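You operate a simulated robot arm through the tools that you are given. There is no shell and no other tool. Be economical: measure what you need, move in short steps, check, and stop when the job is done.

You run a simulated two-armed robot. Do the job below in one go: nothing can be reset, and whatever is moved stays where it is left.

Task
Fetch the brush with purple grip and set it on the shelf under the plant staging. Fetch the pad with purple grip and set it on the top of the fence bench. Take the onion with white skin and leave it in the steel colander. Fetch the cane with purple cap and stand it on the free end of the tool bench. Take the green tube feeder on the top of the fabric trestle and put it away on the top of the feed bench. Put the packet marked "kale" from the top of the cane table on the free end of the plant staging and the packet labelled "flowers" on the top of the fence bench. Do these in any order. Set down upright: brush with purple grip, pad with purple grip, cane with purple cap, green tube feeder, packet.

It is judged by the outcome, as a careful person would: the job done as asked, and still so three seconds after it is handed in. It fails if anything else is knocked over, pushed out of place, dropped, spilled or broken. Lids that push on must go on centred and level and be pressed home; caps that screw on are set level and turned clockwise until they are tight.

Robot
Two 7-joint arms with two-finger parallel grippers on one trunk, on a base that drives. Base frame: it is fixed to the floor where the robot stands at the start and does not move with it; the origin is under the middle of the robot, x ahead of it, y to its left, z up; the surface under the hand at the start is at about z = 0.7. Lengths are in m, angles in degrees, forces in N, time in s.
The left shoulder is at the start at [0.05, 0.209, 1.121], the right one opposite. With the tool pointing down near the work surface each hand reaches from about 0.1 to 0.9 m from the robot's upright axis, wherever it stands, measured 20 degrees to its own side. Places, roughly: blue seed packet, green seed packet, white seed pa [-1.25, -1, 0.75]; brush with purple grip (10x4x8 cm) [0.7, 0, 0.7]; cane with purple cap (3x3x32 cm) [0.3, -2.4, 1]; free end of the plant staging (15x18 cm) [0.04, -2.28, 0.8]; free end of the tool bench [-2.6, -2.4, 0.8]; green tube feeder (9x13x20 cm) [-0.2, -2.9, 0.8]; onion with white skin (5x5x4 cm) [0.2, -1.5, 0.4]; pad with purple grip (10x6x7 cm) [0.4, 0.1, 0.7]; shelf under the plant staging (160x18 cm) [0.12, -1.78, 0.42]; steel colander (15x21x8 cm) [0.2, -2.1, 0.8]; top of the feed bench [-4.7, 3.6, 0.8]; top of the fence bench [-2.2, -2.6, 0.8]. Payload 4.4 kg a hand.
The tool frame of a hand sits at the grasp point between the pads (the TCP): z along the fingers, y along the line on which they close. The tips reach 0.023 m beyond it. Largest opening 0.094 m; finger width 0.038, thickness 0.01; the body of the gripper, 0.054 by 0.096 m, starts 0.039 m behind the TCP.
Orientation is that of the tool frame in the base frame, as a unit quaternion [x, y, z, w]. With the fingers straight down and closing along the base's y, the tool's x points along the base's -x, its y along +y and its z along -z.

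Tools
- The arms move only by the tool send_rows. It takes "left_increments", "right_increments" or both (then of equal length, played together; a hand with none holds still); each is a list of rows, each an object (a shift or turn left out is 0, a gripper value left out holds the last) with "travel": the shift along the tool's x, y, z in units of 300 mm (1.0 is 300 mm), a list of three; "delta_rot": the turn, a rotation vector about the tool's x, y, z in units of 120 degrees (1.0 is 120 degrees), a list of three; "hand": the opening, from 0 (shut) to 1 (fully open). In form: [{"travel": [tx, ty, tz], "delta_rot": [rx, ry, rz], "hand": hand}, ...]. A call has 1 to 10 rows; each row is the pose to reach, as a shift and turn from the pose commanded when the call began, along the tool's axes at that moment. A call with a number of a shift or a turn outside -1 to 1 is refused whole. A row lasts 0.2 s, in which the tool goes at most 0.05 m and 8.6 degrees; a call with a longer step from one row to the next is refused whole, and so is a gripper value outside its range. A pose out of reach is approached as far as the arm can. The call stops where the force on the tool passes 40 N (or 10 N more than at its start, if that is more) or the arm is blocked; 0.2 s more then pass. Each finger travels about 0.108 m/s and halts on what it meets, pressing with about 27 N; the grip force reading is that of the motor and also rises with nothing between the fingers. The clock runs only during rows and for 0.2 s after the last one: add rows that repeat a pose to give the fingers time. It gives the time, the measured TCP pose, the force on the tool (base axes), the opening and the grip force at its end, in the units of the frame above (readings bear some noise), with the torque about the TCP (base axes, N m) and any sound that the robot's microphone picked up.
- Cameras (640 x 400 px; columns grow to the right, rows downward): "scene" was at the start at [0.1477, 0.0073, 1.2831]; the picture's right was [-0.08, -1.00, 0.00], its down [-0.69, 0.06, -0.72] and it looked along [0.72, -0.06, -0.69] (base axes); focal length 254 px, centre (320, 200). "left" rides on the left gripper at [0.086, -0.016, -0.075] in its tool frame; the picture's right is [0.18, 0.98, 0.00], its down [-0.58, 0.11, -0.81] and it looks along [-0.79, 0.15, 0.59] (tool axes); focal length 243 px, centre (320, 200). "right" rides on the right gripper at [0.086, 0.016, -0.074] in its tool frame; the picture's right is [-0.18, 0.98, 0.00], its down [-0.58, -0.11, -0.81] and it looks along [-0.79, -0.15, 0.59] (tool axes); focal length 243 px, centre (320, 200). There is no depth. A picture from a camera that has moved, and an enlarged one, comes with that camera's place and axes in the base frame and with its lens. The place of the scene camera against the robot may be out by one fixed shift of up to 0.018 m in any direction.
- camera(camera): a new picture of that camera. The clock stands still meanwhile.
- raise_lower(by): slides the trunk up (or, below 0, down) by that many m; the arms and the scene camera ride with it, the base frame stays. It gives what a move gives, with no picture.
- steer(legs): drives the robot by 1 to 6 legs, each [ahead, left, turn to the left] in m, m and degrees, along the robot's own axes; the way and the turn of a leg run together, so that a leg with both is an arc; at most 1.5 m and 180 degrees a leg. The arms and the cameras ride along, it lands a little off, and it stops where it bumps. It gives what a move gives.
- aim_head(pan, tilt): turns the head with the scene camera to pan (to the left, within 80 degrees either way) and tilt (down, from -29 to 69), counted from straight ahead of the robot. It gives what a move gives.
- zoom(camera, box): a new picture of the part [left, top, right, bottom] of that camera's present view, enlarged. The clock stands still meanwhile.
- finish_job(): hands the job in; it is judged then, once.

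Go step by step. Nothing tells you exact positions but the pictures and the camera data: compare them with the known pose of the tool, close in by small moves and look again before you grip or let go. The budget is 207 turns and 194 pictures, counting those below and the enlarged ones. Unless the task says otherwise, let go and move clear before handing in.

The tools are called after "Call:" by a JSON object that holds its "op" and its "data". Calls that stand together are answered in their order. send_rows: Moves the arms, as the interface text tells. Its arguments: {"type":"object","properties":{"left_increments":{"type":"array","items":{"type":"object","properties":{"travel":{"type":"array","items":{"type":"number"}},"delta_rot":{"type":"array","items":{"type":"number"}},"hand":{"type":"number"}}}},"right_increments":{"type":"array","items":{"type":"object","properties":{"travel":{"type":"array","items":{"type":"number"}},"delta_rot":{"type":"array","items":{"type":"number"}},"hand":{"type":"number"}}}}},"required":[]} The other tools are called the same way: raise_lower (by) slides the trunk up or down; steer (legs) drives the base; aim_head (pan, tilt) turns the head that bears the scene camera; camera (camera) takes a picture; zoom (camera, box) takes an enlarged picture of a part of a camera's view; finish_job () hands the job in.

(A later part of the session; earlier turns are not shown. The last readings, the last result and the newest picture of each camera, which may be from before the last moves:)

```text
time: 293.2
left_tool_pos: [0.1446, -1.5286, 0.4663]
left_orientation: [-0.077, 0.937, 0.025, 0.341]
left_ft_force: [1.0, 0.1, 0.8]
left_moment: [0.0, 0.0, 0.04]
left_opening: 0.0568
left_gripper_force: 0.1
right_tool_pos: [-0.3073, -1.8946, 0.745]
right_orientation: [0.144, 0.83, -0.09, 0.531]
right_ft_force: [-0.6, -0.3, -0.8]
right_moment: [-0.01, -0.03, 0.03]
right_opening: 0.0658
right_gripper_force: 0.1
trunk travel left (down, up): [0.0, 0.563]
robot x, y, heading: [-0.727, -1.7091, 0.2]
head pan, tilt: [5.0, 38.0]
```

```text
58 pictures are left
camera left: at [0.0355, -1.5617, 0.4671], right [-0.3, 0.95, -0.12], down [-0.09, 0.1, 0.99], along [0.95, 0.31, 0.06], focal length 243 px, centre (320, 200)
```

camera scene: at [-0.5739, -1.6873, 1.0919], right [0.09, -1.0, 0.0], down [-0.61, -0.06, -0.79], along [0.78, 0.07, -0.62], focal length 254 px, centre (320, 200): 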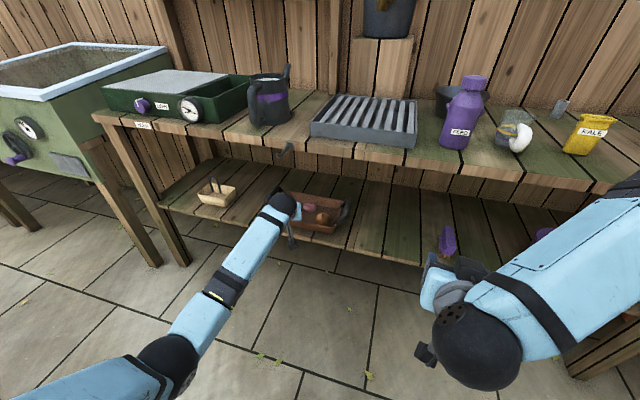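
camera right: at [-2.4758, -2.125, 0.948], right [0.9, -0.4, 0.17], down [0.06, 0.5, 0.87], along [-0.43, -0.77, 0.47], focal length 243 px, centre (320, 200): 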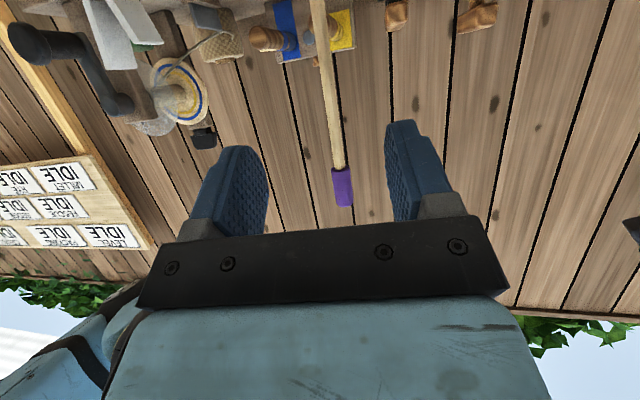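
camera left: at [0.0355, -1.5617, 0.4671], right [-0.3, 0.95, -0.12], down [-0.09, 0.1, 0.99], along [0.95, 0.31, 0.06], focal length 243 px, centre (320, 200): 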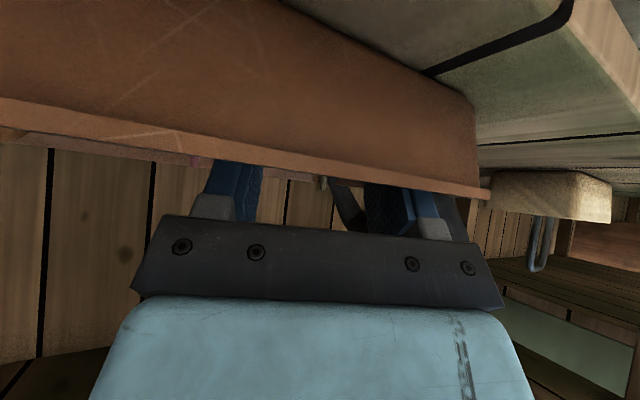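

Call:
{"op": "send_rows", "data": {"left_increments": [{"hand": 0.3}, {"hand": 0}, {"hand": 0}, {"hand": 0}]}}

```text
time: 294.2
left_tool_pos: [0.145, -1.5277, 0.4667]
left_orientation: [-0.078, 0.936, 0.026, 0.342]
left_ft_force: [-0.1, 1.1, 0.3]
left_moment: [0.0, -0.03, 0.04]
left_opening: 0.0407
left_gripper_force: 27.3
right_tool_pos: [-0.3083, -1.8952, 0.7452]
right_orientation: [0.144, 0.831, -0.091, 0.53]
right_ft_force: [0.1, 0.6, -0.3]
right_moment: [0.02, -0.05, -0.02]
right_opening: 0.0659
right_gripper_force: 0.1
trunk travel left (down, up): [0.0, 0.563]
robot x, y, heading: [-0.7295, -1.7109, 0.0]
head pan, tilt: [5.0, 38.0]
```

Call:
{"op": "send_rows", "data": {"left_increments": [{"travel": [-0.03, 0, -0.036]}, {"travel": [-0.08, 0, -0.095]}, {"travel": [-0.139, 0, -0.166]}]}}

Call:
{"op": "camera", "data": {"camera": "left"}}

```text
time: 295.0
left_tool_pos: [0.1451, -1.5266, 0.5325]
left_orientation: [-0.078, 0.936, 0.026, 0.341]
left_ft_force: [-0.5, 0.2, -0.2]
left_moment: [0.02, -0.02, -0.03]
left_opening: 0.0405
left_gripper_force: 27.1
right_tool_pos: [-0.3079, -1.8949, 0.7449]
right_orientation: [0.144, 0.831, -0.091, 0.53]
right_ft_force: [-0.3, -0.3, -0.8]
right_moment: [-0.01, 0.0, 0.02]
right_opening: 0.0658
right_gripper_force: 0.0
trunk travel left (down, up): [0.0, 0.563]
robot x, y, heading: [-0.7267, -1.7095, 0.2]
head pan, tilt: [5.0, 38.0]
```

```text
57 pictures are left
camera left: at [0.035, -1.5605, 0.5339], right [-0.3, 0.95, -0.12], down [-0.09, 0.1, 0.99], along [0.95, 0.31, 0.06], focal length 243 px, centre (320, 200)
```

left: 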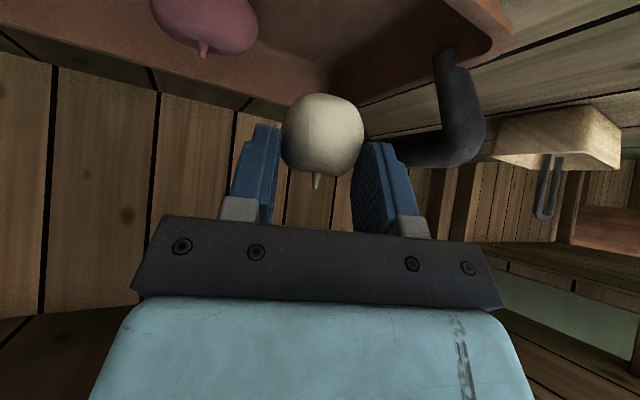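

The onion is held. I back out low, then raise the trunk and go to the colander.

Call:
{"op": "send_rows", "data": {"left_increments": [{"travel": [0.12, 0, -0.1]}, {"travel": [0.24, 0, -0.2]}, {"travel": [0.36, 0, -0.3]}, {"travel": [0.48, 0, -0.4]}, {"travel": [0.6, 0, -0.504]}, {"travel": [0.72, 0, -0.604]}, {"travel": [0.84, 0, -0.705]}]}}

Call:
{"op": "steer", "data": {"legs": [[-0.12, 0, 0]]}}

Call:
{"op": "raise_lower", "data": {"by": 0.28}}

Call:
{"op": "camera", "data": {"camera": "scene"}}

```text
time: 295.8
left_tool_pos: [0.0871, -1.5227, 0.6314]
left_orientation: [-0.081, 0.914, 0.057, 0.394]
left_ft_force: [0.1, 0.2, -0.7]
left_moment: [0.0, 0.04, -0.01]
left_opening: 0.0405
left_gripper_force: 27.2
right_tool_pos: [-0.3002, -1.9014, 0.741]
right_orientation: [0.147, 0.836, -0.087, 0.522]
right_ft_force: [0.5, -0.5, 0.3]
right_moment: [0.03, -0.03, -0.02]
right_opening: 0.066
right_gripper_force: 0.1
trunk travel left (down, up): [0.0, 0.563]
robot x, y, heading: [-0.7272, -1.7086, -0.0]
head pan, tilt: [5.0, 38.0]
stopped in row 4 (left hand): the arm was blocked; the commanded pose is now the measured one
```

```text
time: 297.1
left_tool_pos: [-0.035, -1.5248, 0.6594]
left_orientation: [-0.082, 0.904, 0.046, 0.417]
left_ft_force: [0.2, 0.7, -0.6]
left_moment: [0.02, 0.02, 0.0]
left_opening: 0.0404
left_gripper_force: 26.4
right_tool_pos: [-0.4259, -1.898, 0.7435]
right_orientation: [0.145, 0.832, -0.09, 0.528]
right_ft_force: [-0.9, 0.8, 0.3]
right_moment: [0.0, 0.01, 0.03]
right_opening: 0.0659
right_gripper_force: 0.1
trunk travel left (down, up): [0.0, 0.563]
robot x, y, heading: [-0.8467, -1.7084, 0.3]
head pan, tilt: [5.0, 38.0]
```

```text
time: 298.4
left_tool_pos: [-0.0405, -1.5228, 0.7619]
left_orientation: [-0.083, 0.909, 0.047, 0.406]
left_ft_force: [-7.0, 1.7, -8.0]
left_moment: [0.13, -0.04, -0.21]
left_opening: 0.0405
left_gripper_force: 27.5
right_tool_pos: [-0.4284, -1.8965, 0.8616]
right_orientation: [0.146, 0.83, -0.092, 0.531]
right_ft_force: [1.2, -0.3, 0.0]
right_moment: [0.02, -0.03, 0.01]
right_opening: 0.0657
right_gripper_force: 0.0
trunk travel left (down, up): [-0.115, 0.449]
robot x, y, heading: [-0.8473, -1.7078, 0.3]
head pan, tilt: [5.0, 38.0]
stopped: the force on the tool passed its limit at 55 N (the readings are from after the stop); the commanded pose is now the measured one
```

```text
56 pictures are left
camera scene: at [-0.6956, -1.6874, 1.2075], right [0.09, -1.0, 0.0], down [-0.61, -0.06, -0.79], along [0.79, 0.07, -0.62], focal length 254 px, centre (320, 200)
```

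scene: 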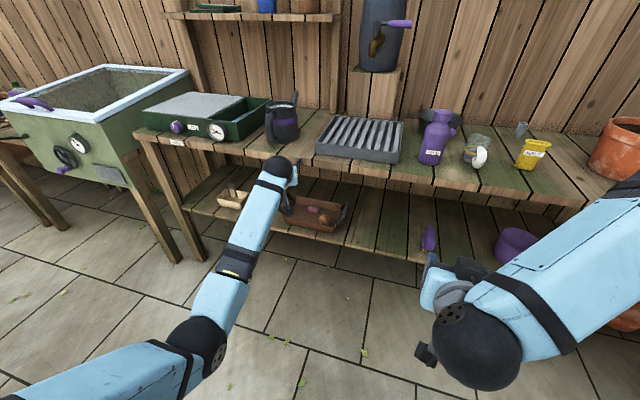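

The arm blocked early and the raise bumped something at the top's edge. I stop and inspect closely.

Call:
{"op": "camera", "data": {"camera": "left"}}

Call:
{"op": "zoom", "data": {"camera": "scene", "box": [230, 90, 350, 230]}}

```text
55 pictures are left
camera left: at [-0.149, -1.5593, 0.746], right [-0.3, 0.94, -0.12], down [-0.23, 0.05, 0.97], along [0.93, 0.32, 0.2], focal length 243 px, centre (320, 200)
```

left: 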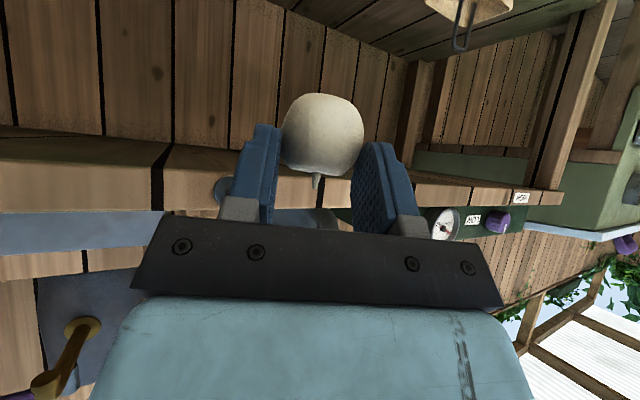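

```text
2.86 times, centred on (290, 160) of scene
camera zoom: at [-0.6956, -1.6874, 1.2075], right [0.09, -1.0, 0.0], down [-0.61, -0.06, -0.79], along [0.79, 0.07, -0.62], focal length 725 px, centre (406, 314)
```

zoom: 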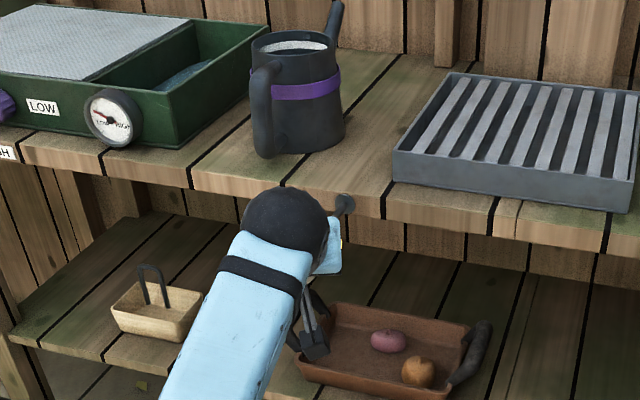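

The hand came up under the lever. I lower slightly to release contact, then back away.

Call:
{"op": "raise_lower", "data": {"by": -0.06}}

Call:
{"op": "steer", "data": {"legs": [[-0.2, 0, 0]]}}

Call:
{"op": "camera", "data": {"camera": "scene"}}

```text
time: 299.4
left_tool_pos: [-0.0399, -1.5222, 0.7034]
left_orientation: [-0.081, 0.909, 0.045, 0.407]
left_ft_force: [-0.1, -1.1, 0.1]
left_moment: [-0.01, 0.04, 0.03]
left_opening: 0.0406
left_gripper_force: 27.1
right_tool_pos: [-0.4291, -1.8953, 0.8014]
right_orientation: [0.145, 0.83, -0.092, 0.53]
right_ft_force: [0.1, -0.2, 0.0]
right_moment: [-0.02, 0.03, 0.01]
right_opening: 0.0656
right_gripper_force: 0.0
trunk travel left (down, up): [-0.055, 0.509]
robot x, y, heading: [-0.8458, -1.7073, 0.7]
head pan, tilt: [5.0, 38.0]
```

```text
time: 301.0
left_tool_pos: [-0.2426, -1.5408, 0.7058]
left_orientation: [-0.079, 0.908, 0.044, 0.41]
left_ft_force: [1.5, -1.4, 0.9]
left_moment: [0.05, 0.06, 0.11]
left_opening: 0.0404
left_gripper_force: 26.8
right_tool_pos: [-0.6332, -1.9099, 0.8021]
right_orientation: [0.146, 0.829, -0.092, 0.532]
right_ft_force: [-2.3, -2.2, -0.4]
right_moment: [0.02, -0.04, 0.12]
right_opening: 0.0659
right_gripper_force: 0.1
trunk travel left (down, up): [-0.055, 0.509]
robot x, y, heading: [-1.0471, -1.7226, -0.0]
head pan, tilt: [5.0, 38.0]
```

```text
53 pictures are left
camera scene: at [-0.8998, -1.7013, 1.1475], right [0.09, -1.0, 0.0], down [-0.61, -0.05, -0.79], along [0.79, 0.07, -0.61], focal length 254 px, centre (320, 200)
```

scene: 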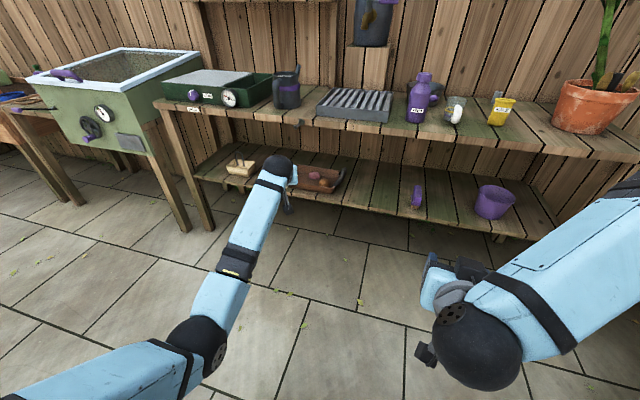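

I raise the trunk well up (so the forearm clears the bottle), slide right, and straighten the hand to vertical.

Call:
{"op": "raise_lower", "data": {"by": 0.4}}

Call:
{"op": "steer", "data": {"legs": [[0, -0.48, 0]]}}

Call:
{"op": "send_rows", "data": {"left_increments": [{"delta_rot": [0, 0.067, 0]}, {"delta_rot": [0, 0.134, 0]}, {"delta_rot": [0, 0.2, 0]}, {"delta_rot": [0, 0.267, 0]}, {"delta_rot": [0, 0.334, 0]}, {"delta_rot": [0, 0.405, 0]}]}}

Call:
{"op": "camera", "data": {"camera": "scene"}}

```text
time: 304.8
left_tool_pos: [-0.242, -1.5409, 1.1036]
left_orientation: [-0.081, 0.909, 0.044, 0.407]
left_ft_force: [0.1, 0.6, -0.9]
left_moment: [0.01, 0.04, -0.01]
left_opening: 0.0407
left_gripper_force: 27.4
right_tool_pos: [-0.6305, -1.9109, 1.2]
right_orientation: [0.146, 0.83, -0.092, 0.53]
right_ft_force: [-0.6, -0.1, -0.1]
right_moment: [-0.01, -0.04, 0.0]
right_opening: 0.0654
right_gripper_force: 0.0
trunk travel left (down, up): [-0.455, 0.109]
robot x, y, heading: [-1.0439, -1.7236, -0.0]
head pan, tilt: [5.0, 38.0]
```

```text
time: 309.6
left_tool_pos: [-0.2419, -2.016, 1.1037]
left_orientation: [-0.085, 0.909, 0.047, 0.406]
left_ft_force: [-0.1, -0.6, -0.7]
left_moment: [-0.04, -0.01, -0.04]
left_opening: 0.0403
left_gripper_force: 26.9
right_tool_pos: [-0.627, -2.3913, 1.1998]
right_orientation: [0.141, 0.831, -0.089, 0.531]
right_ft_force: [0.1, 0.1, 0.6]
right_moment: [-0.02, -0.01, 0.03]
right_opening: 0.0657
right_gripper_force: 0.0
trunk travel left (down, up): [-0.455, 0.109]
robot x, y, heading: [-1.0469, -2.2098, 0.3]
head pan, tilt: [5.0, 38.0]
```

```text
time: 311.0
left_tool_pos: [-0.2399, -2.0164, 1.1027]
left_orientation: [-0.097, 0.995, 0.008, -0.005]
left_ft_force: [1.1, 0.2, -1.3]
left_moment: [0.01, 0.0, -0.03]
left_opening: 0.0404
left_gripper_force: 26.5
right_tool_pos: [-0.626, -2.3922, 1.201]
right_orientation: [0.142, 0.831, -0.089, 0.53]
right_ft_force: [0.7, 1.2, -0.5]
right_moment: [0.02, 0.01, 0.01]
right_opening: 0.066
right_gripper_force: 0.1
trunk travel left (down, up): [-0.455, 0.109]
robot x, y, heading: [-1.0432, -2.2091, 0.8]
head pan, tilt: [5.0, 38.0]
```

```text
52 pictures are left
camera scene: at [-0.8942, -2.1848, 1.5467], right [0.1, -1.0, 0.0], down [-0.61, -0.06, -0.79], along [0.78, 0.08, -0.62], focal length 254 px, centre (320, 200)
```

scene: 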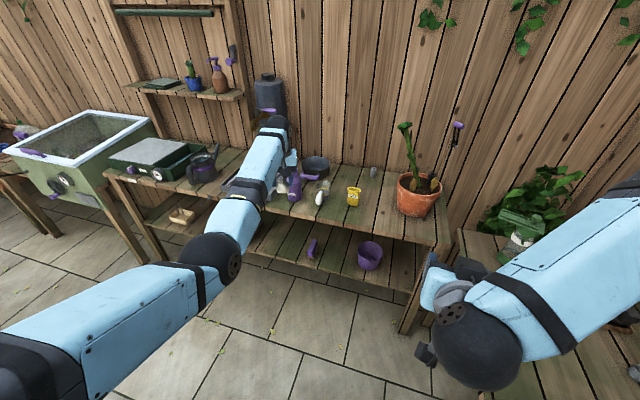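

Call:
{"op": "steer", "data": {"legs": [[0.42, 0, -0.8]]}}

Call:
{"op": "camera", "data": {"camera": "left"}}

Call:
{"op": "camera", "data": {"camera": "scene"}}

```text
time: 313.6
left_tool_pos: [0.1828, -2.0213, 1.1038]
left_orientation: [-0.092, 0.996, 0.008, -0.003]
left_ft_force: [-0.7, -0.4, -0.5]
left_moment: [-0.02, -0.01, -0.02]
left_opening: 0.0406
left_gripper_force: 27.4
right_tool_pos: [-0.207, -2.3935, 1.1991]
right_orientation: [0.145, 0.83, -0.092, 0.531]
right_ft_force: [-0.6, -1.3, -0.4]
right_moment: [-0.02, -0.01, 0.04]
right_opening: 0.0656
right_gripper_force: 0.0
trunk travel left (down, up): [-0.455, 0.109]
robot x, y, heading: [-0.6227, -2.2061, -0.0]
head pan, tilt: [5.0, 38.0]
```

```text
51 pictures are left
camera left: at [0.1022, -2.0537, 1.1774], right [-0.36, 0.93, 0.02], down [0.56, 0.2, 0.81], along [0.75, 0.3, -0.59], focal length 243 px, centre (320, 200)
```

left: 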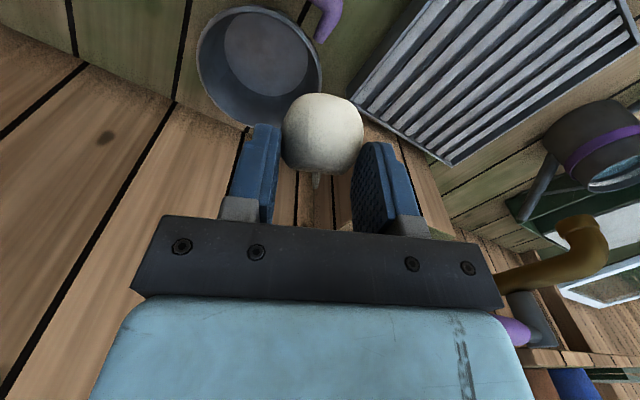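

```text
50 pictures are left
camera scene: at [-0.4727, -2.1839, 1.5469], right [0.09, -1.0, 0.0], down [-0.61, -0.05, -0.79], along [0.79, 0.07, -0.62], focal length 254 px, centre (320, 200)
```

scene: 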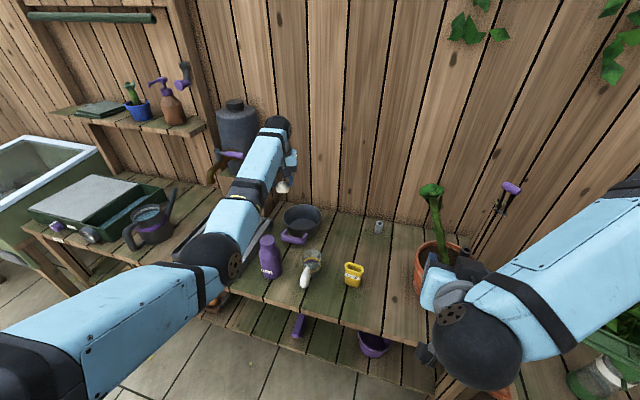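

The colander is centred at about [0.261, -2.065]. I move over it and lower.

Call:
{"op": "send_rows", "data": {"left_increments": [{"travel": [-0.11, -0.096, 0]}, {"travel": [-0.229, -0.192, 0]}, {"travel": [-0.229, -0.192, 0.15]}, {"travel": [-0.229, -0.192, 0.3]}, {"travel": [-0.229, -0.192, 0.45]}, {"travel": [-0.229, -0.192, 0.6]}]}}

Call:
{"op": "camera", "data": {"camera": "left"}}

Call:
{"op": "zoom", "data": {"camera": "scene", "box": [200, 120, 380, 290]}}

```text
time: 315.0
left_tool_pos: [0.1858, -2.0512, 0.9432]
left_orientation: [-0.092, 0.996, 0.007, -0.002]
left_ft_force: [1.4, 0.9, 2.6]
left_moment: [-0.01, 0.13, -0.02]
left_opening: 0.0408
left_gripper_force: 27.0
left hand out of reach, approached as far as the arm can: row 2, 3, 4, 5, 6
right_tool_pos: [-0.2042, -2.3908, 1.2003]
right_orientation: [0.144, 0.831, -0.091, 0.53]
right_ft_force: [0.2, 0.5, 0.0]
right_moment: [-0.02, 0.02, -0.05]
right_opening: 0.0659
right_gripper_force: 0.1
trunk travel left (down, up): [-0.455, 0.109]
robot x, y, heading: [-0.6208, -2.2056, -0.0]
head pan, tilt: [5.0, 38.0]
```

```text
49 pictures are left
camera left: at [0.1055, -2.0829, 1.0163], right [-0.36, 0.93, 0.01], down [0.56, 0.2, 0.81], along [0.75, 0.3, -0.59], focal length 243 px, centre (320, 200)
```

left: 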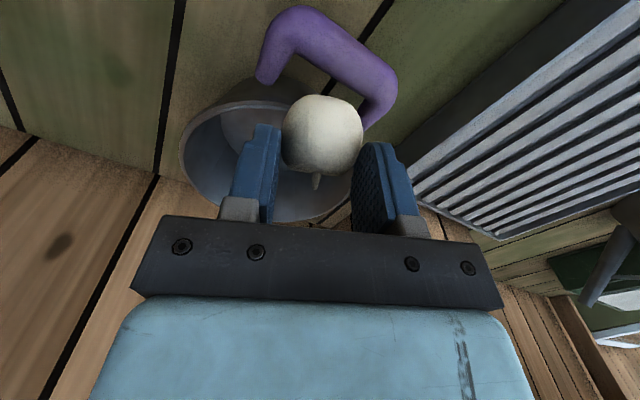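

```text
2.35 times, centred on (290, 205) of scene
camera zoom: at [-0.4705, -2.1826, 1.5465], right [0.09, -1.0, 0.0], down [-0.61, -0.06, -0.79], along [0.78, 0.07, -0.62], focal length 597 px, centre (391, 188)
```

zoom: 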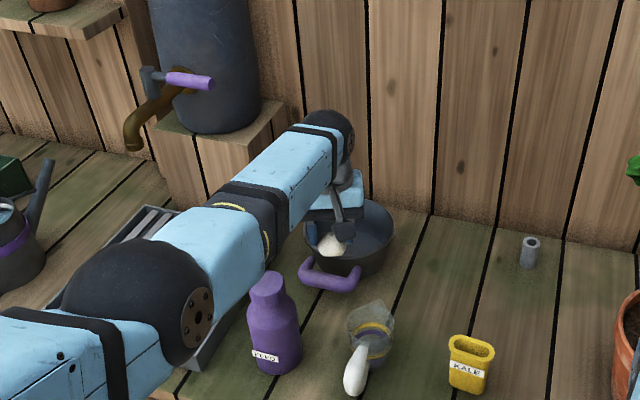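

The arm is at full reach. I raise the trunk 0.08, drive 0.08 forward, then lower.

Call:
{"op": "raise_lower", "data": {"by": 0.08}}

Call:
{"op": "steer", "data": {"legs": [[0.09, 0, 0]]}}

Call:
{"op": "camera", "data": {"camera": "left"}}

```text
time: 316.2
left_tool_pos: [0.183, -2.0503, 1.0219]
left_orientation: [-0.092, 0.996, 0.008, -0.003]
left_ft_force: [-0.5, -0.4, -1.6]
left_moment: [0.01, -0.01, 0.01]
left_opening: 0.0407
left_gripper_force: 27.0
right_tool_pos: [-0.2048, -2.3921, 1.2801]
right_orientation: [0.145, 0.83, -0.092, 0.53]
right_ft_force: [-0.1, 1.1, 0.3]
right_moment: [-0.03, -0.02, -0.03]
right_opening: 0.0659
right_gripper_force: 0.1
trunk travel left (down, up): [-0.535, 0.029]
robot x, y, heading: [-0.6233, -2.2065, -0.2]
head pan, tilt: [5.0, 38.0]
```

```text
time: 317.3
left_tool_pos: [0.273, -2.0505, 1.0239]
left_orientation: [-0.092, 0.996, 0.007, -0.003]
left_ft_force: [-0.1, 0.0, -1.1]
left_moment: [0.0, 0.01, 0.02]
left_opening: 0.0405
left_gripper_force: 27.0
right_tool_pos: [-0.1172, -2.3927, 1.281]
right_orientation: [0.145, 0.83, -0.092, 0.531]
right_ft_force: [-0.2, 0.5, -0.2]
right_moment: [0.0, 0.03, -0.03]
right_opening: 0.066
right_gripper_force: 0.0
trunk travel left (down, up): [-0.535, 0.029]
robot x, y, heading: [-0.5346, -2.2043, 0.2]
head pan, tilt: [5.0, 38.0]
```

```text
47 pictures are left
camera left: at [0.1927, -2.0832, 1.0969], right [-0.36, 0.93, 0.02], down [0.56, 0.2, 0.81], along [0.75, 0.3, -0.59], focal length 243 px, centre (320, 200)
```

left: 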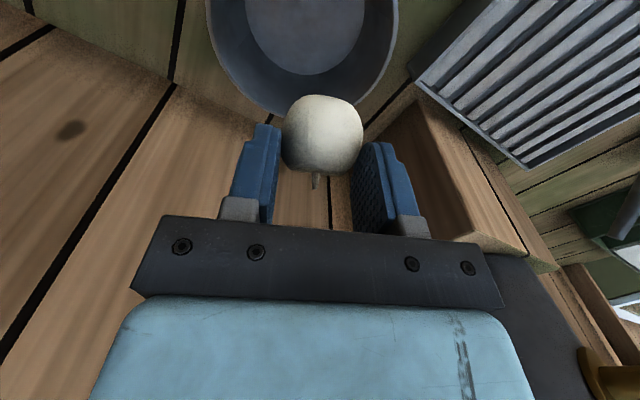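

Call:
{"op": "send_rows", "data": {"left_increments": [{"travel": [0.02, -0.025, 0.14]}, {"travel": [0.02, -0.025, 0.28]}, {"travel": [0.02, -0.025, 0.42]}, {"travel": [0.02, -0.025, 0.5]}]}}

Call:
{"op": "camera", "data": {"camera": "left"}}

Call:
{"op": "camera", "data": {"camera": "scene"}}

```text
time: 318.3
left_tool_pos: [0.2413, -2.0518, 0.9498]
left_orientation: [-0.091, 0.996, 0.007, -0.003]
left_ft_force: [0.1, 0.0, -0.8]
left_moment: [0.02, -0.03, -0.02]
left_opening: 0.0407
left_gripper_force: 27.2
left hand out of reach, approached as far as the arm can: row 1, 2, 3, 4
right_tool_pos: [-0.1167, -2.3927, 1.2793]
right_orientation: [0.146, 0.83, -0.092, 0.53]
right_ft_force: [-0.7, -0.2, 0.3]
right_moment: [-0.03, -0.02, -0.01]
right_opening: 0.066
right_gripper_force: 0.1
trunk travel left (down, up): [-0.535, 0.029]
robot x, y, heading: [-0.5318, -2.2084, -0.0]
head pan, tilt: [5.0, 38.0]
```

```text
46 pictures are left
camera left: at [0.1612, -2.0847, 1.0229], right [-0.36, 0.93, 0.02], down [0.56, 0.2, 0.81], along [0.75, 0.3, -0.59], focal length 243 px, centre (320, 200)
```

left: 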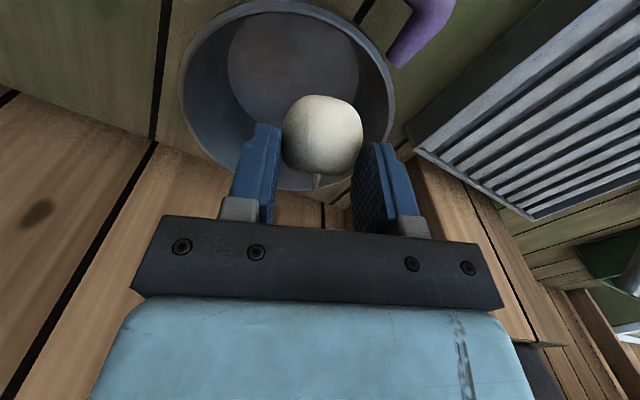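

```text
45 pictures are left
camera scene: at [-0.3835, -2.1836, 1.627], right [0.09, -1.0, 0.0], down [-0.61, -0.05, -0.79], along [0.79, 0.07, -0.61], focal length 254 px, centre (320, 200)
```

scene: 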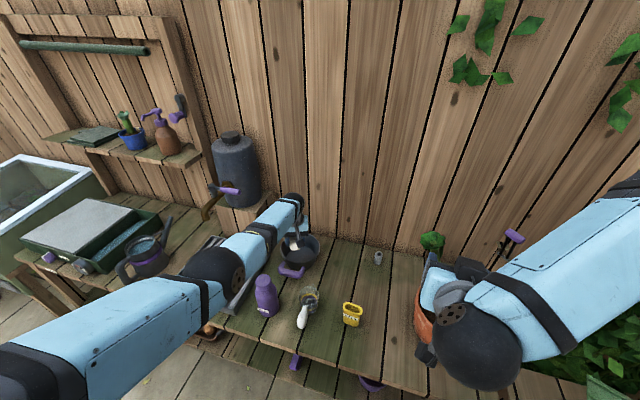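

The arm is straight and over the bowl; I lower with the trunk instead.

Call:
{"op": "raise_lower", "data": {"by": -0.08}}

Call:
{"op": "camera", "data": {"camera": "left"}}

Call:
{"op": "zoom", "data": {"camera": "scene", "box": [200, 160, 380, 330]}}

```text
time: 319.2
left_tool_pos: [0.2477, -2.0525, 0.8924]
left_orientation: [-0.092, 0.996, 0.008, 0.005]
left_ft_force: [-7.7, -0.2, 23.2]
left_moment: [0.63, 0.74, 0.24]
left_opening: 0.0406
left_gripper_force: 27.1
right_tool_pos: [-0.1181, -2.3912, 1.2134]
right_orientation: [0.146, 0.829, -0.091, 0.531]
right_ft_force: [0.5, -0.3, 0.1]
right_moment: [-0.01, 0.01, 0.01]
right_opening: 0.0655
right_gripper_force: 0.0
trunk travel left (down, up): [-0.468, 0.096]
robot x, y, heading: [-0.5284, -2.2041, 0.0]
head pan, tilt: [5.0, 38.0]
stopped: the force on the tool passed its limit at 47 N (the readings are from after the stop); the commanded pose is now the measured one
```

```text
44 pictures are left
camera left: at [0.1655, -2.0852, 0.965], right [-0.36, 0.93, 0.01], down [0.55, 0.2, 0.81], along [0.76, 0.3, -0.58], focal length 243 px, centre (320, 200)
```

left: 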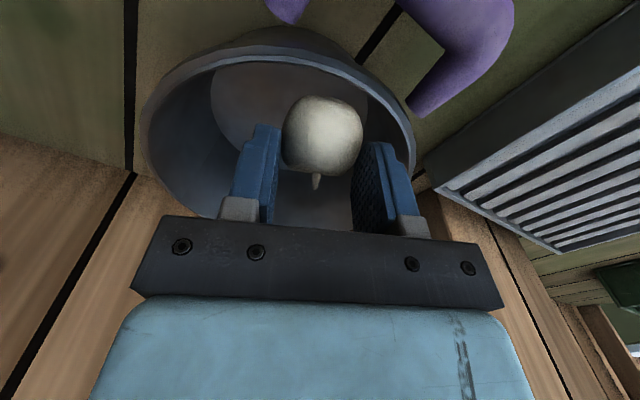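

```text
2.35 times, centred on (290, 245) of scene
camera zoom: at [-0.385, -2.184, 1.5596], right [0.09, -1.0, 0.0], down [-0.61, -0.05, -0.79], along [0.79, 0.07, -0.61], focal length 597 px, centre (391, 94)
```

zoom: 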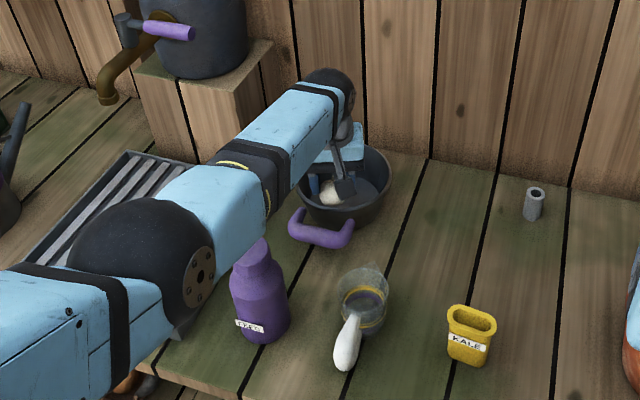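

A finger landed on the bowl's rim at its +y side. I lift, shift 2 cm toward -y, and retry.

Call:
{"op": "raise_lower", "data": {"by": 0.04}}

Call:
{"op": "send_rows", "data": {"left_increments": [{"travel": [0, -0.04, 0]}, {"travel": [0, -0.08, 0]}, {"travel": [0, -0.08, 0]}]}}

Call:
{"op": "camera", "data": {"camera": "left"}}

```text
time: 320.0
left_tool_pos: [0.2473, -2.053, 0.9276]
left_orientation: [-0.092, 0.996, 0.008, 0.002]
left_ft_force: [0.7, 0.0, -0.8]
left_moment: [-0.02, -0.04, 0.02]
left_opening: 0.0406
left_gripper_force: 27.2
right_tool_pos: [-0.1147, -2.3925, 1.2532]
right_orientation: [0.145, 0.83, -0.092, 0.53]
right_ft_force: [0.4, 0.0, 0.1]
right_moment: [0.0, 0.01, -0.01]
right_opening: 0.0657
right_gripper_force: 0.0
trunk travel left (down, up): [-0.508, 0.056]
robot x, y, heading: [-0.5315, -2.2056, 0.3]
head pan, tilt: [5.0, 38.0]
```

```text
time: 320.8
left_tool_pos: [0.2486, -2.0749, 0.9305]
left_orientation: [-0.092, 0.996, 0.008, 0.002]
left_ft_force: [0.1, 0.0, -0.9]
left_moment: [-0.02, -0.03, 0.0]
left_opening: 0.0405
left_gripper_force: 27.0
left hand out of reach, approached as far as the arm can: row 2, 3
right_tool_pos: [-0.1158, -2.3909, 1.2536]
right_orientation: [0.145, 0.83, -0.091, 0.531]
right_ft_force: [-0.1, -0.2, 0.2]
right_moment: [-0.01, -0.02, 0.0]
right_opening: 0.0657
right_gripper_force: 0.0
trunk travel left (down, up): [-0.508, 0.056]
robot x, y, heading: [-0.5332, -2.2067, 0.1]
head pan, tilt: [5.0, 38.0]
```

```text
42 pictures are left
camera left: at [0.1665, -2.1069, 1.0034], right [-0.36, 0.93, 0.01], down [0.55, 0.2, 0.81], along [0.75, 0.3, -0.58], focal length 243 px, centre (320, 200)
```

left: 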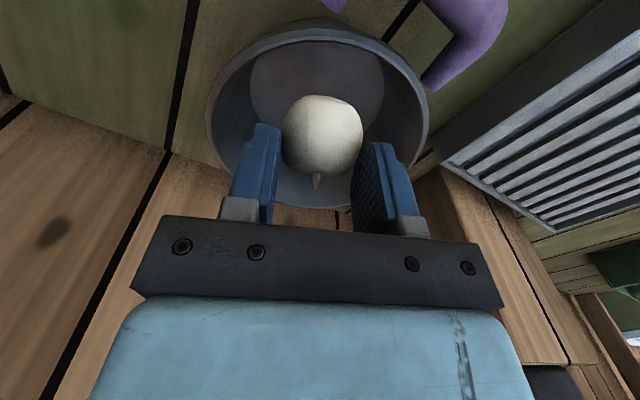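

Call:
{"op": "raise_lower", "data": {"by": -0.06}}

Call:
{"op": "camera", "data": {"camera": "left"}}

```text
time: 321.8
left_tool_pos: [0.2484, -2.0744, 0.871]
left_orientation: [-0.092, 0.996, 0.008, 0.002]
left_ft_force: [-0.4, 1.1, 0.1]
left_moment: [0.0, 0.02, 0.01]
left_opening: 0.0408
left_gripper_force: 27.1
right_tool_pos: [-0.1168, -2.3924, 1.1923]
right_orientation: [0.144, 0.83, -0.091, 0.531]
right_ft_force: [-0.4, 0.4, -0.2]
right_moment: [0.02, 0.0, -0.01]
right_opening: 0.0658
right_gripper_force: 0.0
trunk travel left (down, up): [-0.448, 0.116]
robot x, y, heading: [-0.5336, -2.2038, 0.2]
head pan, tilt: [5.0, 38.0]
```

```text
41 pictures are left
camera left: at [0.1665, -2.1069, 0.9435], right [-0.36, 0.93, 0.01], down [0.55, 0.2, 0.81], along [0.75, 0.3, -0.58], focal length 243 px, centre (320, 200)
```

left: 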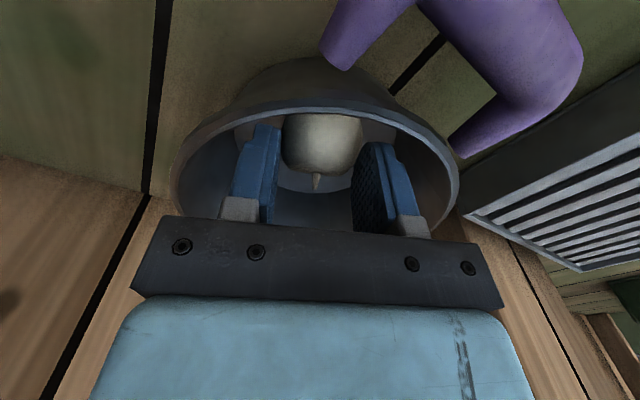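

Call:
{"op": "raise_lower", "data": {"by": -0.02}}

Call:
{"op": "zoom", "data": {"camera": "scene", "box": [240, 190, 340, 280]}}

```text
time: 322.5
left_tool_pos: [0.2491, -2.0743, 0.8563]
left_orientation: [-0.092, 0.996, 0.007, 0.004]
left_ft_force: [1.7, 1.4, 20.7]
left_moment: [0.04, -0.02, -0.02]
left_opening: 0.0407
left_gripper_force: 26.3
right_tool_pos: [-0.1181, -2.3913, 1.1747]
right_orientation: [0.146, 0.83, -0.092, 0.531]
right_ft_force: [-0.5, 0.4, 0.5]
right_moment: [0.0, 0.01, -0.01]
right_opening: 0.0657
right_gripper_force: 0.1
trunk travel left (down, up): [-0.428, 0.136]
robot x, y, heading: [-0.5393, -2.2052, 0.3]
head pan, tilt: [5.0, 38.0]
```

```text
4.44 times, centred on (290, 235) of scene
camera zoom: at [-0.3849, -2.1838, 1.5202], right [0.09, -1.0, 0.0], down [-0.61, -0.05, -0.79], along [0.79, 0.07, -0.61], focal length 1128 px, centre (453, 44)
```

zoom: 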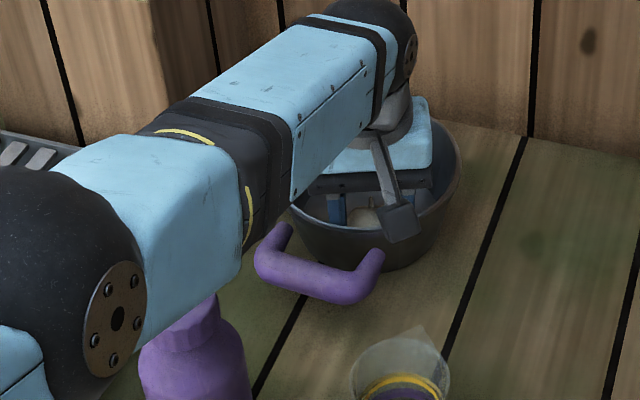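

The onion rests on the colander's bottom. I open modestly and check before lifting.

Call:
{"op": "send_rows", "data": {"left_increments": [{"hand": 0.5}, {"hand": 0.58}, {"hand": 0.6}, {"hand": 0.6}]}}

Call:
{"op": "raise_lower", "data": {"by": 0.13}}

Call:
{"op": "camera", "data": {"camera": "left"}}

```text
time: 323.5
left_tool_pos: [0.2492, -2.0744, 0.8494]
left_orientation: [-0.092, 0.996, 0.007, 0.002]
left_ft_force: [-0.1, 0.1, -0.6]
left_moment: [0.01, -0.04, -0.03]
left_opening: 0.0567
left_gripper_force: 0.1
right_tool_pos: [-0.1175, -2.3914, 1.1728]
right_orientation: [0.145, 0.83, -0.091, 0.53]
right_ft_force: [-0.7, 1.1, -0.4]
right_moment: [-0.01, -0.01, 0.0]
right_opening: 0.0658
right_gripper_force: 0.1
trunk travel left (down, up): [-0.428, 0.136]
robot x, y, heading: [-0.5336, -2.2046, 0.3]
head pan, tilt: [5.0, 38.0]
```

```text
time: 325.1
left_tool_pos: [0.2481, -2.0735, 0.9804]
left_orientation: [-0.093, 0.996, 0.007, 0.002]
left_ft_force: [0.2, 0.0, -0.3]
left_moment: [0.02, -0.04, 0.0]
left_opening: 0.0564
left_gripper_force: 0.1
right_tool_pos: [-0.116, -2.392, 1.3024]
right_orientation: [0.146, 0.83, -0.092, 0.531]
right_ft_force: [-0.3, 0.2, 0.4]
right_moment: [0.01, -0.02, 0.01]
right_opening: 0.0655
right_gripper_force: 0.1
trunk travel left (down, up): [-0.558, 0.006]
robot x, y, heading: [-0.5347, -2.2081, 0.3]
head pan, tilt: [5.0, 38.0]
```

```text
39 pictures are left
camera left: at [0.1666, -2.107, 1.0532], right [-0.36, 0.93, 0.01], down [0.55, 0.2, 0.81], along [0.75, 0.3, -0.58], focal length 243 px, centre (320, 200)
```

left: 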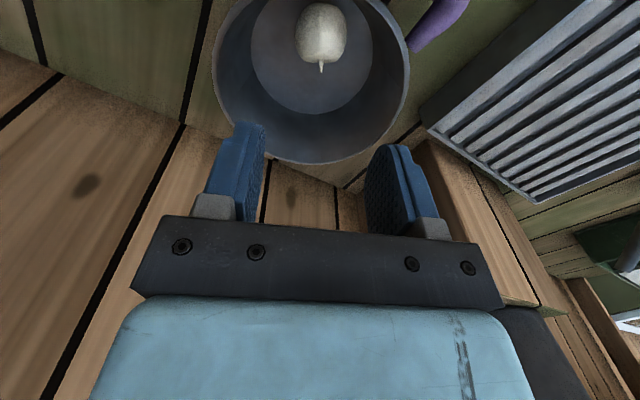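

The onion is in the colander. Next the green feeder on the trestle: I retract the left hand, back off, turn right, and look at it.

Call:
{"op": "send_rows", "data": {"left_increments": [{"travel": [0.1, 0, -0.1]}, {"travel": [0.22, 0, -0.2]}, {"travel": [0.35, 0, -0.25]}, {"travel": [0.48, 0, -0.3]}, {"travel": [0.61, 0, -0.35]}, {"travel": [0.74, 0, -0.4]}, {"travel": [0.88, 0, -0.4]}, {"travel": [1.0, 0, -0.4]}]}}

Call:
{"op": "steer", "data": {"legs": [[-0.35, 0.05, 0], [0, 0, -90]]}}

Call:
{"op": "aim_head", "data": {"pan": 45, "tilt": 38}}

Call:
{"op": "camera", "data": {"camera": "scene"}}

```text
time: 326.6
left_tool_pos: [0.0832, -2.0464, 1.1837]
left_orientation: [-0.12, 0.985, 0.06, 0.106]
left_ft_force: [0.1, -0.2, -0.2]
left_moment: [0.0, 0.0, 0.01]
left_opening: 0.0566
left_gripper_force: 0.2
right_tool_pos: [-0.1162, -2.3905, 1.3033]
right_orientation: [0.146, 0.83, -0.092, 0.53]
right_ft_force: [0.2, -0.1, -0.2]
right_moment: [-0.02, 0.02, -0.02]
right_opening: 0.0659
right_gripper_force: 0.1
trunk travel left (down, up): [-0.558, 0.006]
robot x, y, heading: [-0.5356, -2.2067, 0.3]
head pan, tilt: [5.0, 38.0]
stopped in row 7 (left hand): the arm was blocked; the commanded pose is now the measured one
```

```text
time: 332.8
left_tool_pos: [-0.746, -2.777, 1.183]
left_orientation: [0.619, 0.776, -0.032, 0.117]
left_ft_force: [-0.1, -0.2, -0.6]
left_moment: [0.01, -0.01, 0.01]
left_opening: 0.0565
left_gripper_force: 0.1
right_tool_pos: [-1.0842, -2.5716, 1.3032]
right_orientation: [0.695, 0.478, -0.442, 0.305]
right_ft_force: [0.1, -0.6, 0.1]
right_moment: [0.02, -0.03, -0.02]
right_opening: 0.0657
right_gripper_force: 0.1
trunk travel left (down, up): [-0.558, 0.006]
robot x, y, heading: [-0.8905, -2.1574, -91.2]
head pan, tilt: [5.0, 38.0]
```

```text
time: 333.9
left_tool_pos: [-0.7455, -2.7772, 1.1825]
left_orientation: [0.619, 0.776, -0.031, 0.116]
left_ft_force: [0.4, -0.1, -0.2]
left_moment: [0.01, 0.02, -0.01]
left_opening: 0.0565
left_gripper_force: 0.0
right_tool_pos: [-1.0855, -2.5724, 1.3036]
right_orientation: [0.694, 0.478, -0.442, 0.306]
right_ft_force: [0.3, -0.6, -0.4]
right_moment: [0.01, 0.02, -0.02]
right_opening: 0.0658
right_gripper_force: 0.0
trunk travel left (down, up): [-0.558, 0.006]
robot x, y, heading: [-0.8899, -2.1587, -91.2]
head pan, tilt: [45.0, 38.0]
```

```text
38 pictures are left
camera scene: at [-0.8334, -2.2731, 1.6495], right [-0.72, -0.69, 0.0], down [-0.43, 0.44, -0.79], along [0.55, -0.57, -0.62], focal length 254 px, centre (320, 200)
```

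scene: 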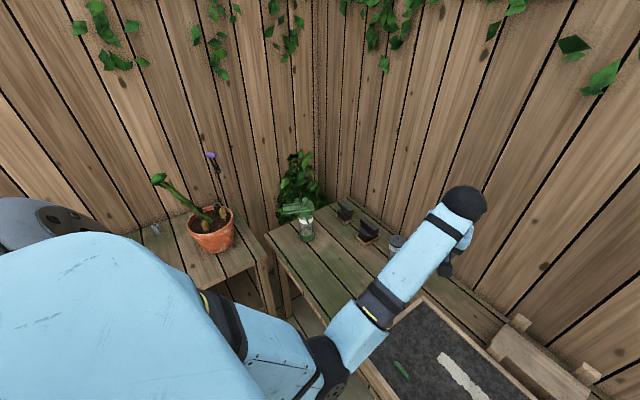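

Call:
{"op": "zoom", "data": {"camera": "scene", "box": [260, 180, 380, 260]}}

```text
5.00 times, centred on (320, 220) of scene
camera zoom: at [-0.8334, -2.2731, 1.6495], right [-0.72, -0.69, 0.0], down [-0.43, 0.44, -0.79], along [0.55, -0.57, -0.62], focal length 1269 px, centre (320, 100)
```

zoom: 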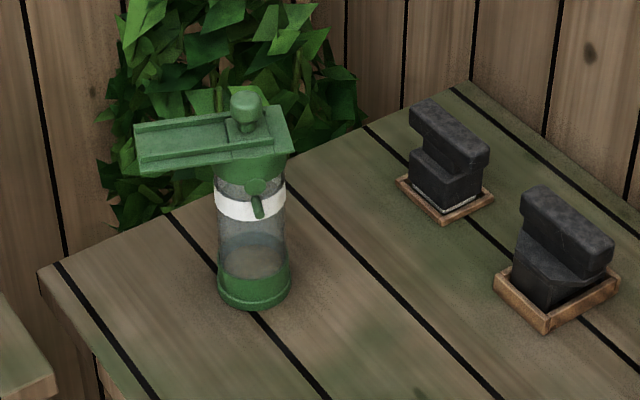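

The feeder is a 6.5 cm tube with a roof arm; I'll grip its glass body with the right hand nearly horizontal from a heading of about -45°. First I raise the left hand out of the way and level the right hand.

Call:
{"op": "send_rows", "data": {"left_increments": [{"travel": [0, 0, -0.15]}, {"travel": [0, 0, -0.3]}, {"travel": [0, 0, -0.45]}, {"travel": [0, 0, -0.6]}, {"travel": [0, 0, -0.75]}, {"travel": [0, 0, -0.9]}], "right_increments": [{"delta_rot": [0, -0.04, 0], "hand": 0.9}, {"delta_rot": [0, -0.08, 0], "hand": 1.0}, {"delta_rot": [0, -0.117, 0], "hand": 1.0}, {"delta_rot": [0, -0.117, 0]}, {"delta_rot": [0, -0.117, 0]}, {"delta_rot": [0, -0.117, 0]}]}}

Call:
{"op": "steer", "data": {"legs": [[0.08, 0.17, 46]]}}

```text
time: 334.4
left_tool_pos: [-0.6671, -2.7833, 1.2062]
left_orientation: [0.59, 0.789, 0.014, 0.171]
left_ft_force: [0.5, 0.4, -0.4]
left_moment: [0.01, 0.0, 0.01]
left_opening: 0.0563
left_gripper_force: 0.1
left hand out of reach, approached as far as the arm can: row 1, 2
right_tool_pos: [-1.0829, -2.573, 1.3033]
right_orientation: [0.67, 0.462, -0.478, 0.33]
right_ft_force: [-0.4, -0.6, 0.1]
right_moment: [-0.02, -0.01, -0.01]
right_opening: 0.0938
right_gripper_force: 0.1
trunk travel left (down, up): [-0.558, 0.006]
robot x, y, heading: [-0.8895, -2.1597, -90.9]
head pan, tilt: [45.0, 38.0]
stopped in row 2 (left hand): the arm was blocked; the commanded pose is now the measured one
```

```text
time: 336.9
left_tool_pos: [-0.1104, -2.4485, 1.2063]
left_orientation: [0.238, 0.956, 0.081, 0.154]
left_ft_force: [1.0, -0.4, 0.8]
left_moment: [0.03, 0.03, 0.01]
left_opening: 0.0565
left_gripper_force: 0.1
right_tool_pos: [-0.5512, -2.5968, 1.3027]
right_orientation: [0.438, 0.686, -0.311, 0.49]
right_ft_force: [0.0, 0.3, -0.4]
right_moment: [0.01, 0.03, 0.01]
right_opening: 0.0941
right_gripper_force: 0.2
trunk travel left (down, up): [-0.558, 0.006]
robot x, y, heading: [-0.712, -2.1701, -45.4]
head pan, tilt: [45.0, 38.0]
```

The left stays where it is; I keep the trunk high and reach down with the right hand toward the feeder.

Call:
{"op": "send_rows", "data": {"right_increments": [{"travel": [0.1, 0.053, 0.086]}, {"travel": [0.2, 0.106, 0.172]}, {"travel": [0.3, 0.159, 0.258]}, {"travel": [0.4, 0.212, 0.344]}, {"travel": [0.5, 0.265, 0.43]}, {"travel": [0.6, 0.318, 0.515]}, {"travel": [0.7, 0.371, 0.6]}, {"travel": [0.8, 0.424, 0.687]}, {"travel": [0.9, 0.477, 0.773]}]}}

Call:
{"op": "aim_head", "data": {"pan": 0, "tilt": 48}}

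Call:
{"op": "camera", "data": {"camera": "scene"}}

Call:
{"op": "camera", "data": {"camera": "right"}}

```text
time: 338.9
left_tool_pos: [-0.1098, -2.4482, 1.206]
left_orientation: [0.237, 0.956, 0.082, 0.153]
left_ft_force: [0.0, 0.0, -0.2]
left_moment: [0.0, -0.02, 0.02]
left_opening: 0.0564
left_gripper_force: 0.0
right_tool_pos: [-0.3643, -2.6565, 0.9723]
right_orientation: [0.438, 0.686, -0.312, 0.49]
right_ft_force: [0.9, 0.2, 0.3]
right_moment: [0.02, 0.02, 0.0]
right_opening: 0.094
right_gripper_force: 0.0
trunk travel left (down, up): [-0.558, 0.006]
robot x, y, heading: [-0.7121, -2.1646, -45.4]
head pan, tilt: [45.0, 38.0]
```

```text
time: 340.0
left_tool_pos: [-0.1082, -2.4491, 1.2065]
left_orientation: [0.238, 0.956, 0.081, 0.154]
left_ft_force: [-0.1, 0.3, 0.3]
left_moment: [0.01, 0.0, -0.02]
left_opening: 0.0564
left_gripper_force: 0.0
right_tool_pos: [-0.3671, -2.6572, 0.9728]
right_orientation: [0.438, 0.686, -0.312, 0.49]
right_ft_force: [-0.7, 0.8, 0.2]
right_moment: [-0.01, -0.03, -0.03]
right_opening: 0.0942
right_gripper_force: 0.0
trunk travel left (down, up): [-0.558, 0.006]
robot x, y, heading: [-0.7099, -2.167, -45.1]
head pan, tilt: [0.0, 48.0]
```

```text
36 pictures are left
camera scene: at [-0.6093, -2.2589, 1.6351], right [-0.71, -0.7, 0.0], down [-0.52, 0.53, -0.67], along [0.47, -0.48, -0.74], focal length 254 px, centre (320, 200)
```

scene: 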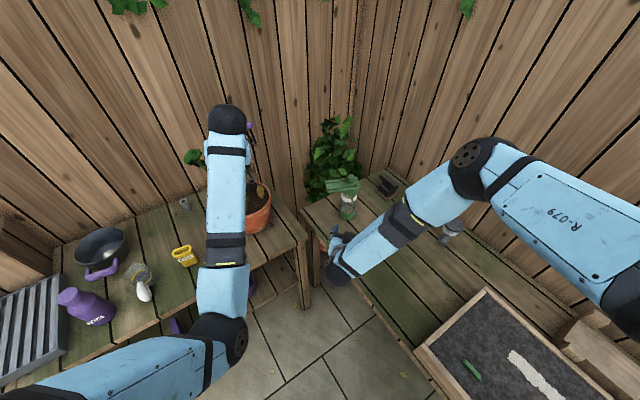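

```text
35 pictures are left
camera right: at [-0.3917, -2.5601, 0.9162], right [0.92, 0.36, 0.18], down [-0.34, 0.47, 0.81], along [0.21, -0.8, 0.56], focal length 243 px, centre (320, 200)
```

right: 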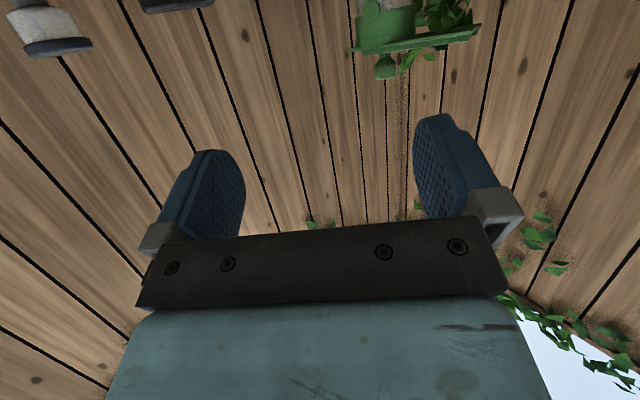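

Call:
{"op": "send_rows", "data": {"right_increments": [{"travel": [0.085, 0.07, 0.03]}, {"travel": [0.17, 0.14, 0.06]}, {"travel": [0.255, 0.18, 0.09]}, {"travel": [0.337, 0.21, 0.116]}]}}

Call:
{"op": "camera", "data": {"camera": "right"}}

```text
time: 341.0
left_tool_pos: [-0.1092, -2.4482, 1.2057]
left_orientation: [0.237, 0.956, 0.082, 0.154]
left_ft_force: [0.9, 0.4, 0.3]
left_moment: [0.01, 0.0, -0.02]
left_opening: 0.0561
left_gripper_force: 0.0
right_tool_pos: [-0.3056, -2.6309, 0.8653]
right_orientation: [0.438, 0.686, -0.311, 0.49]
right_ft_force: [0.0, -0.4, -0.1]
right_moment: [-0.02, -0.02, -0.03]
right_opening: 0.0937
right_gripper_force: 0.0
trunk travel left (down, up): [-0.558, 0.006]
robot x, y, heading: [-0.7112, -2.1724, -45.5]
head pan, tilt: [0.0, 48.0]
```

```text
34 pictures are left
camera right: at [-0.3315, -2.5336, 0.8078], right [0.92, 0.36, 0.18], down [-0.34, 0.47, 0.81], along [0.21, -0.8, 0.56], focal length 243 px, centre (320, 200)
```

right: 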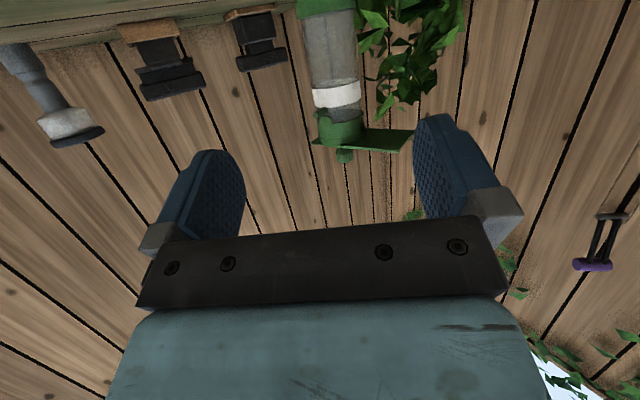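

Call:
{"op": "send_rows", "data": {"right_increments": [{"travel": [0.063, 0.01, 0.022]}, {"travel": [0.015, 0.013, 0.16]}, {"travel": [-0.03, 0.013, 0.3]}, {"travel": [-0.08, 0.013, 0.44]}, {"travel": [-0.12, 0.013, 0.56]}]}}

Call:
{"op": "camera", "data": {"camera": "right"}}

Call:
{"op": "zoom", "data": {"camera": "scene", "box": [290, 150, 410, 270]}}

```text
time: 342.2
left_tool_pos: [-0.1104, -2.4501, 1.2058]
left_orientation: [0.238, 0.956, 0.083, 0.153]
left_ft_force: [-0.2, -0.5, -0.8]
left_moment: [0.0, -0.01, 0.0]
left_opening: 0.0565
left_gripper_force: 0.1
right_tool_pos: [-0.26, -2.7691, 0.8646]
right_orientation: [0.438, 0.687, -0.31, 0.489]
right_ft_force: [0.3, 0.8, -0.3]
right_moment: [-0.11, -0.08, -0.03]
right_opening: 0.0939
right_gripper_force: 0.0
right hand out of reach, approached as far as the arm can: row 4, 5
trunk travel left (down, up): [-0.558, 0.006]
robot x, y, heading: [-0.715, -2.1653, -45.1]
head pan, tilt: [0.0, 48.0]
```

```text
33 pictures are left
camera right: at [-0.2865, -2.6723, 0.8078], right [0.92, 0.36, 0.18], down [-0.34, 0.47, 0.82], along [0.21, -0.81, 0.55], focal length 243 px, centre (320, 200)
```

right: 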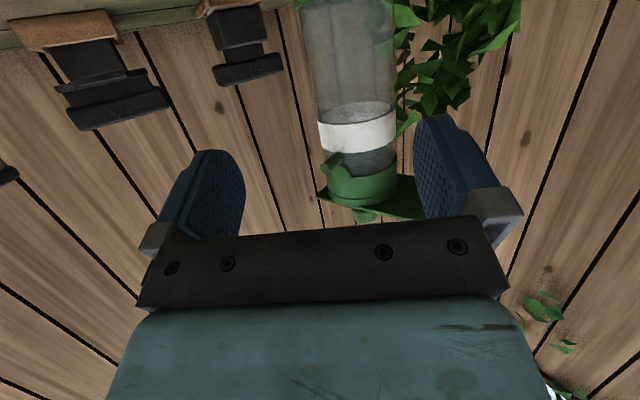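

```text
3.33 times, centred on (350, 210) of scene
camera zoom: at [-0.6097, -2.2622, 1.6348], right [-0.71, -0.7, 0.0], down [-0.52, 0.53, -0.67], along [0.47, -0.47, -0.74], focal length 846 px, centre (220, 167)
```

zoom: 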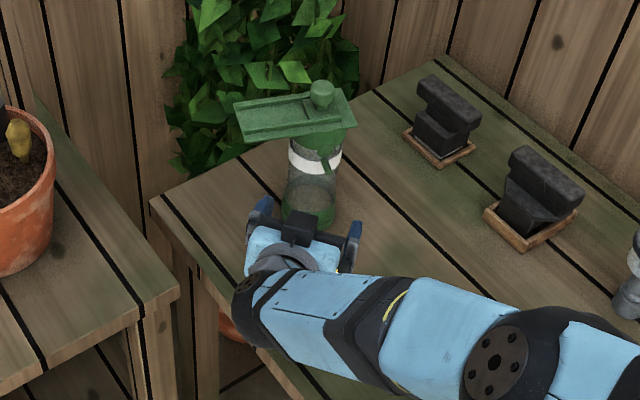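

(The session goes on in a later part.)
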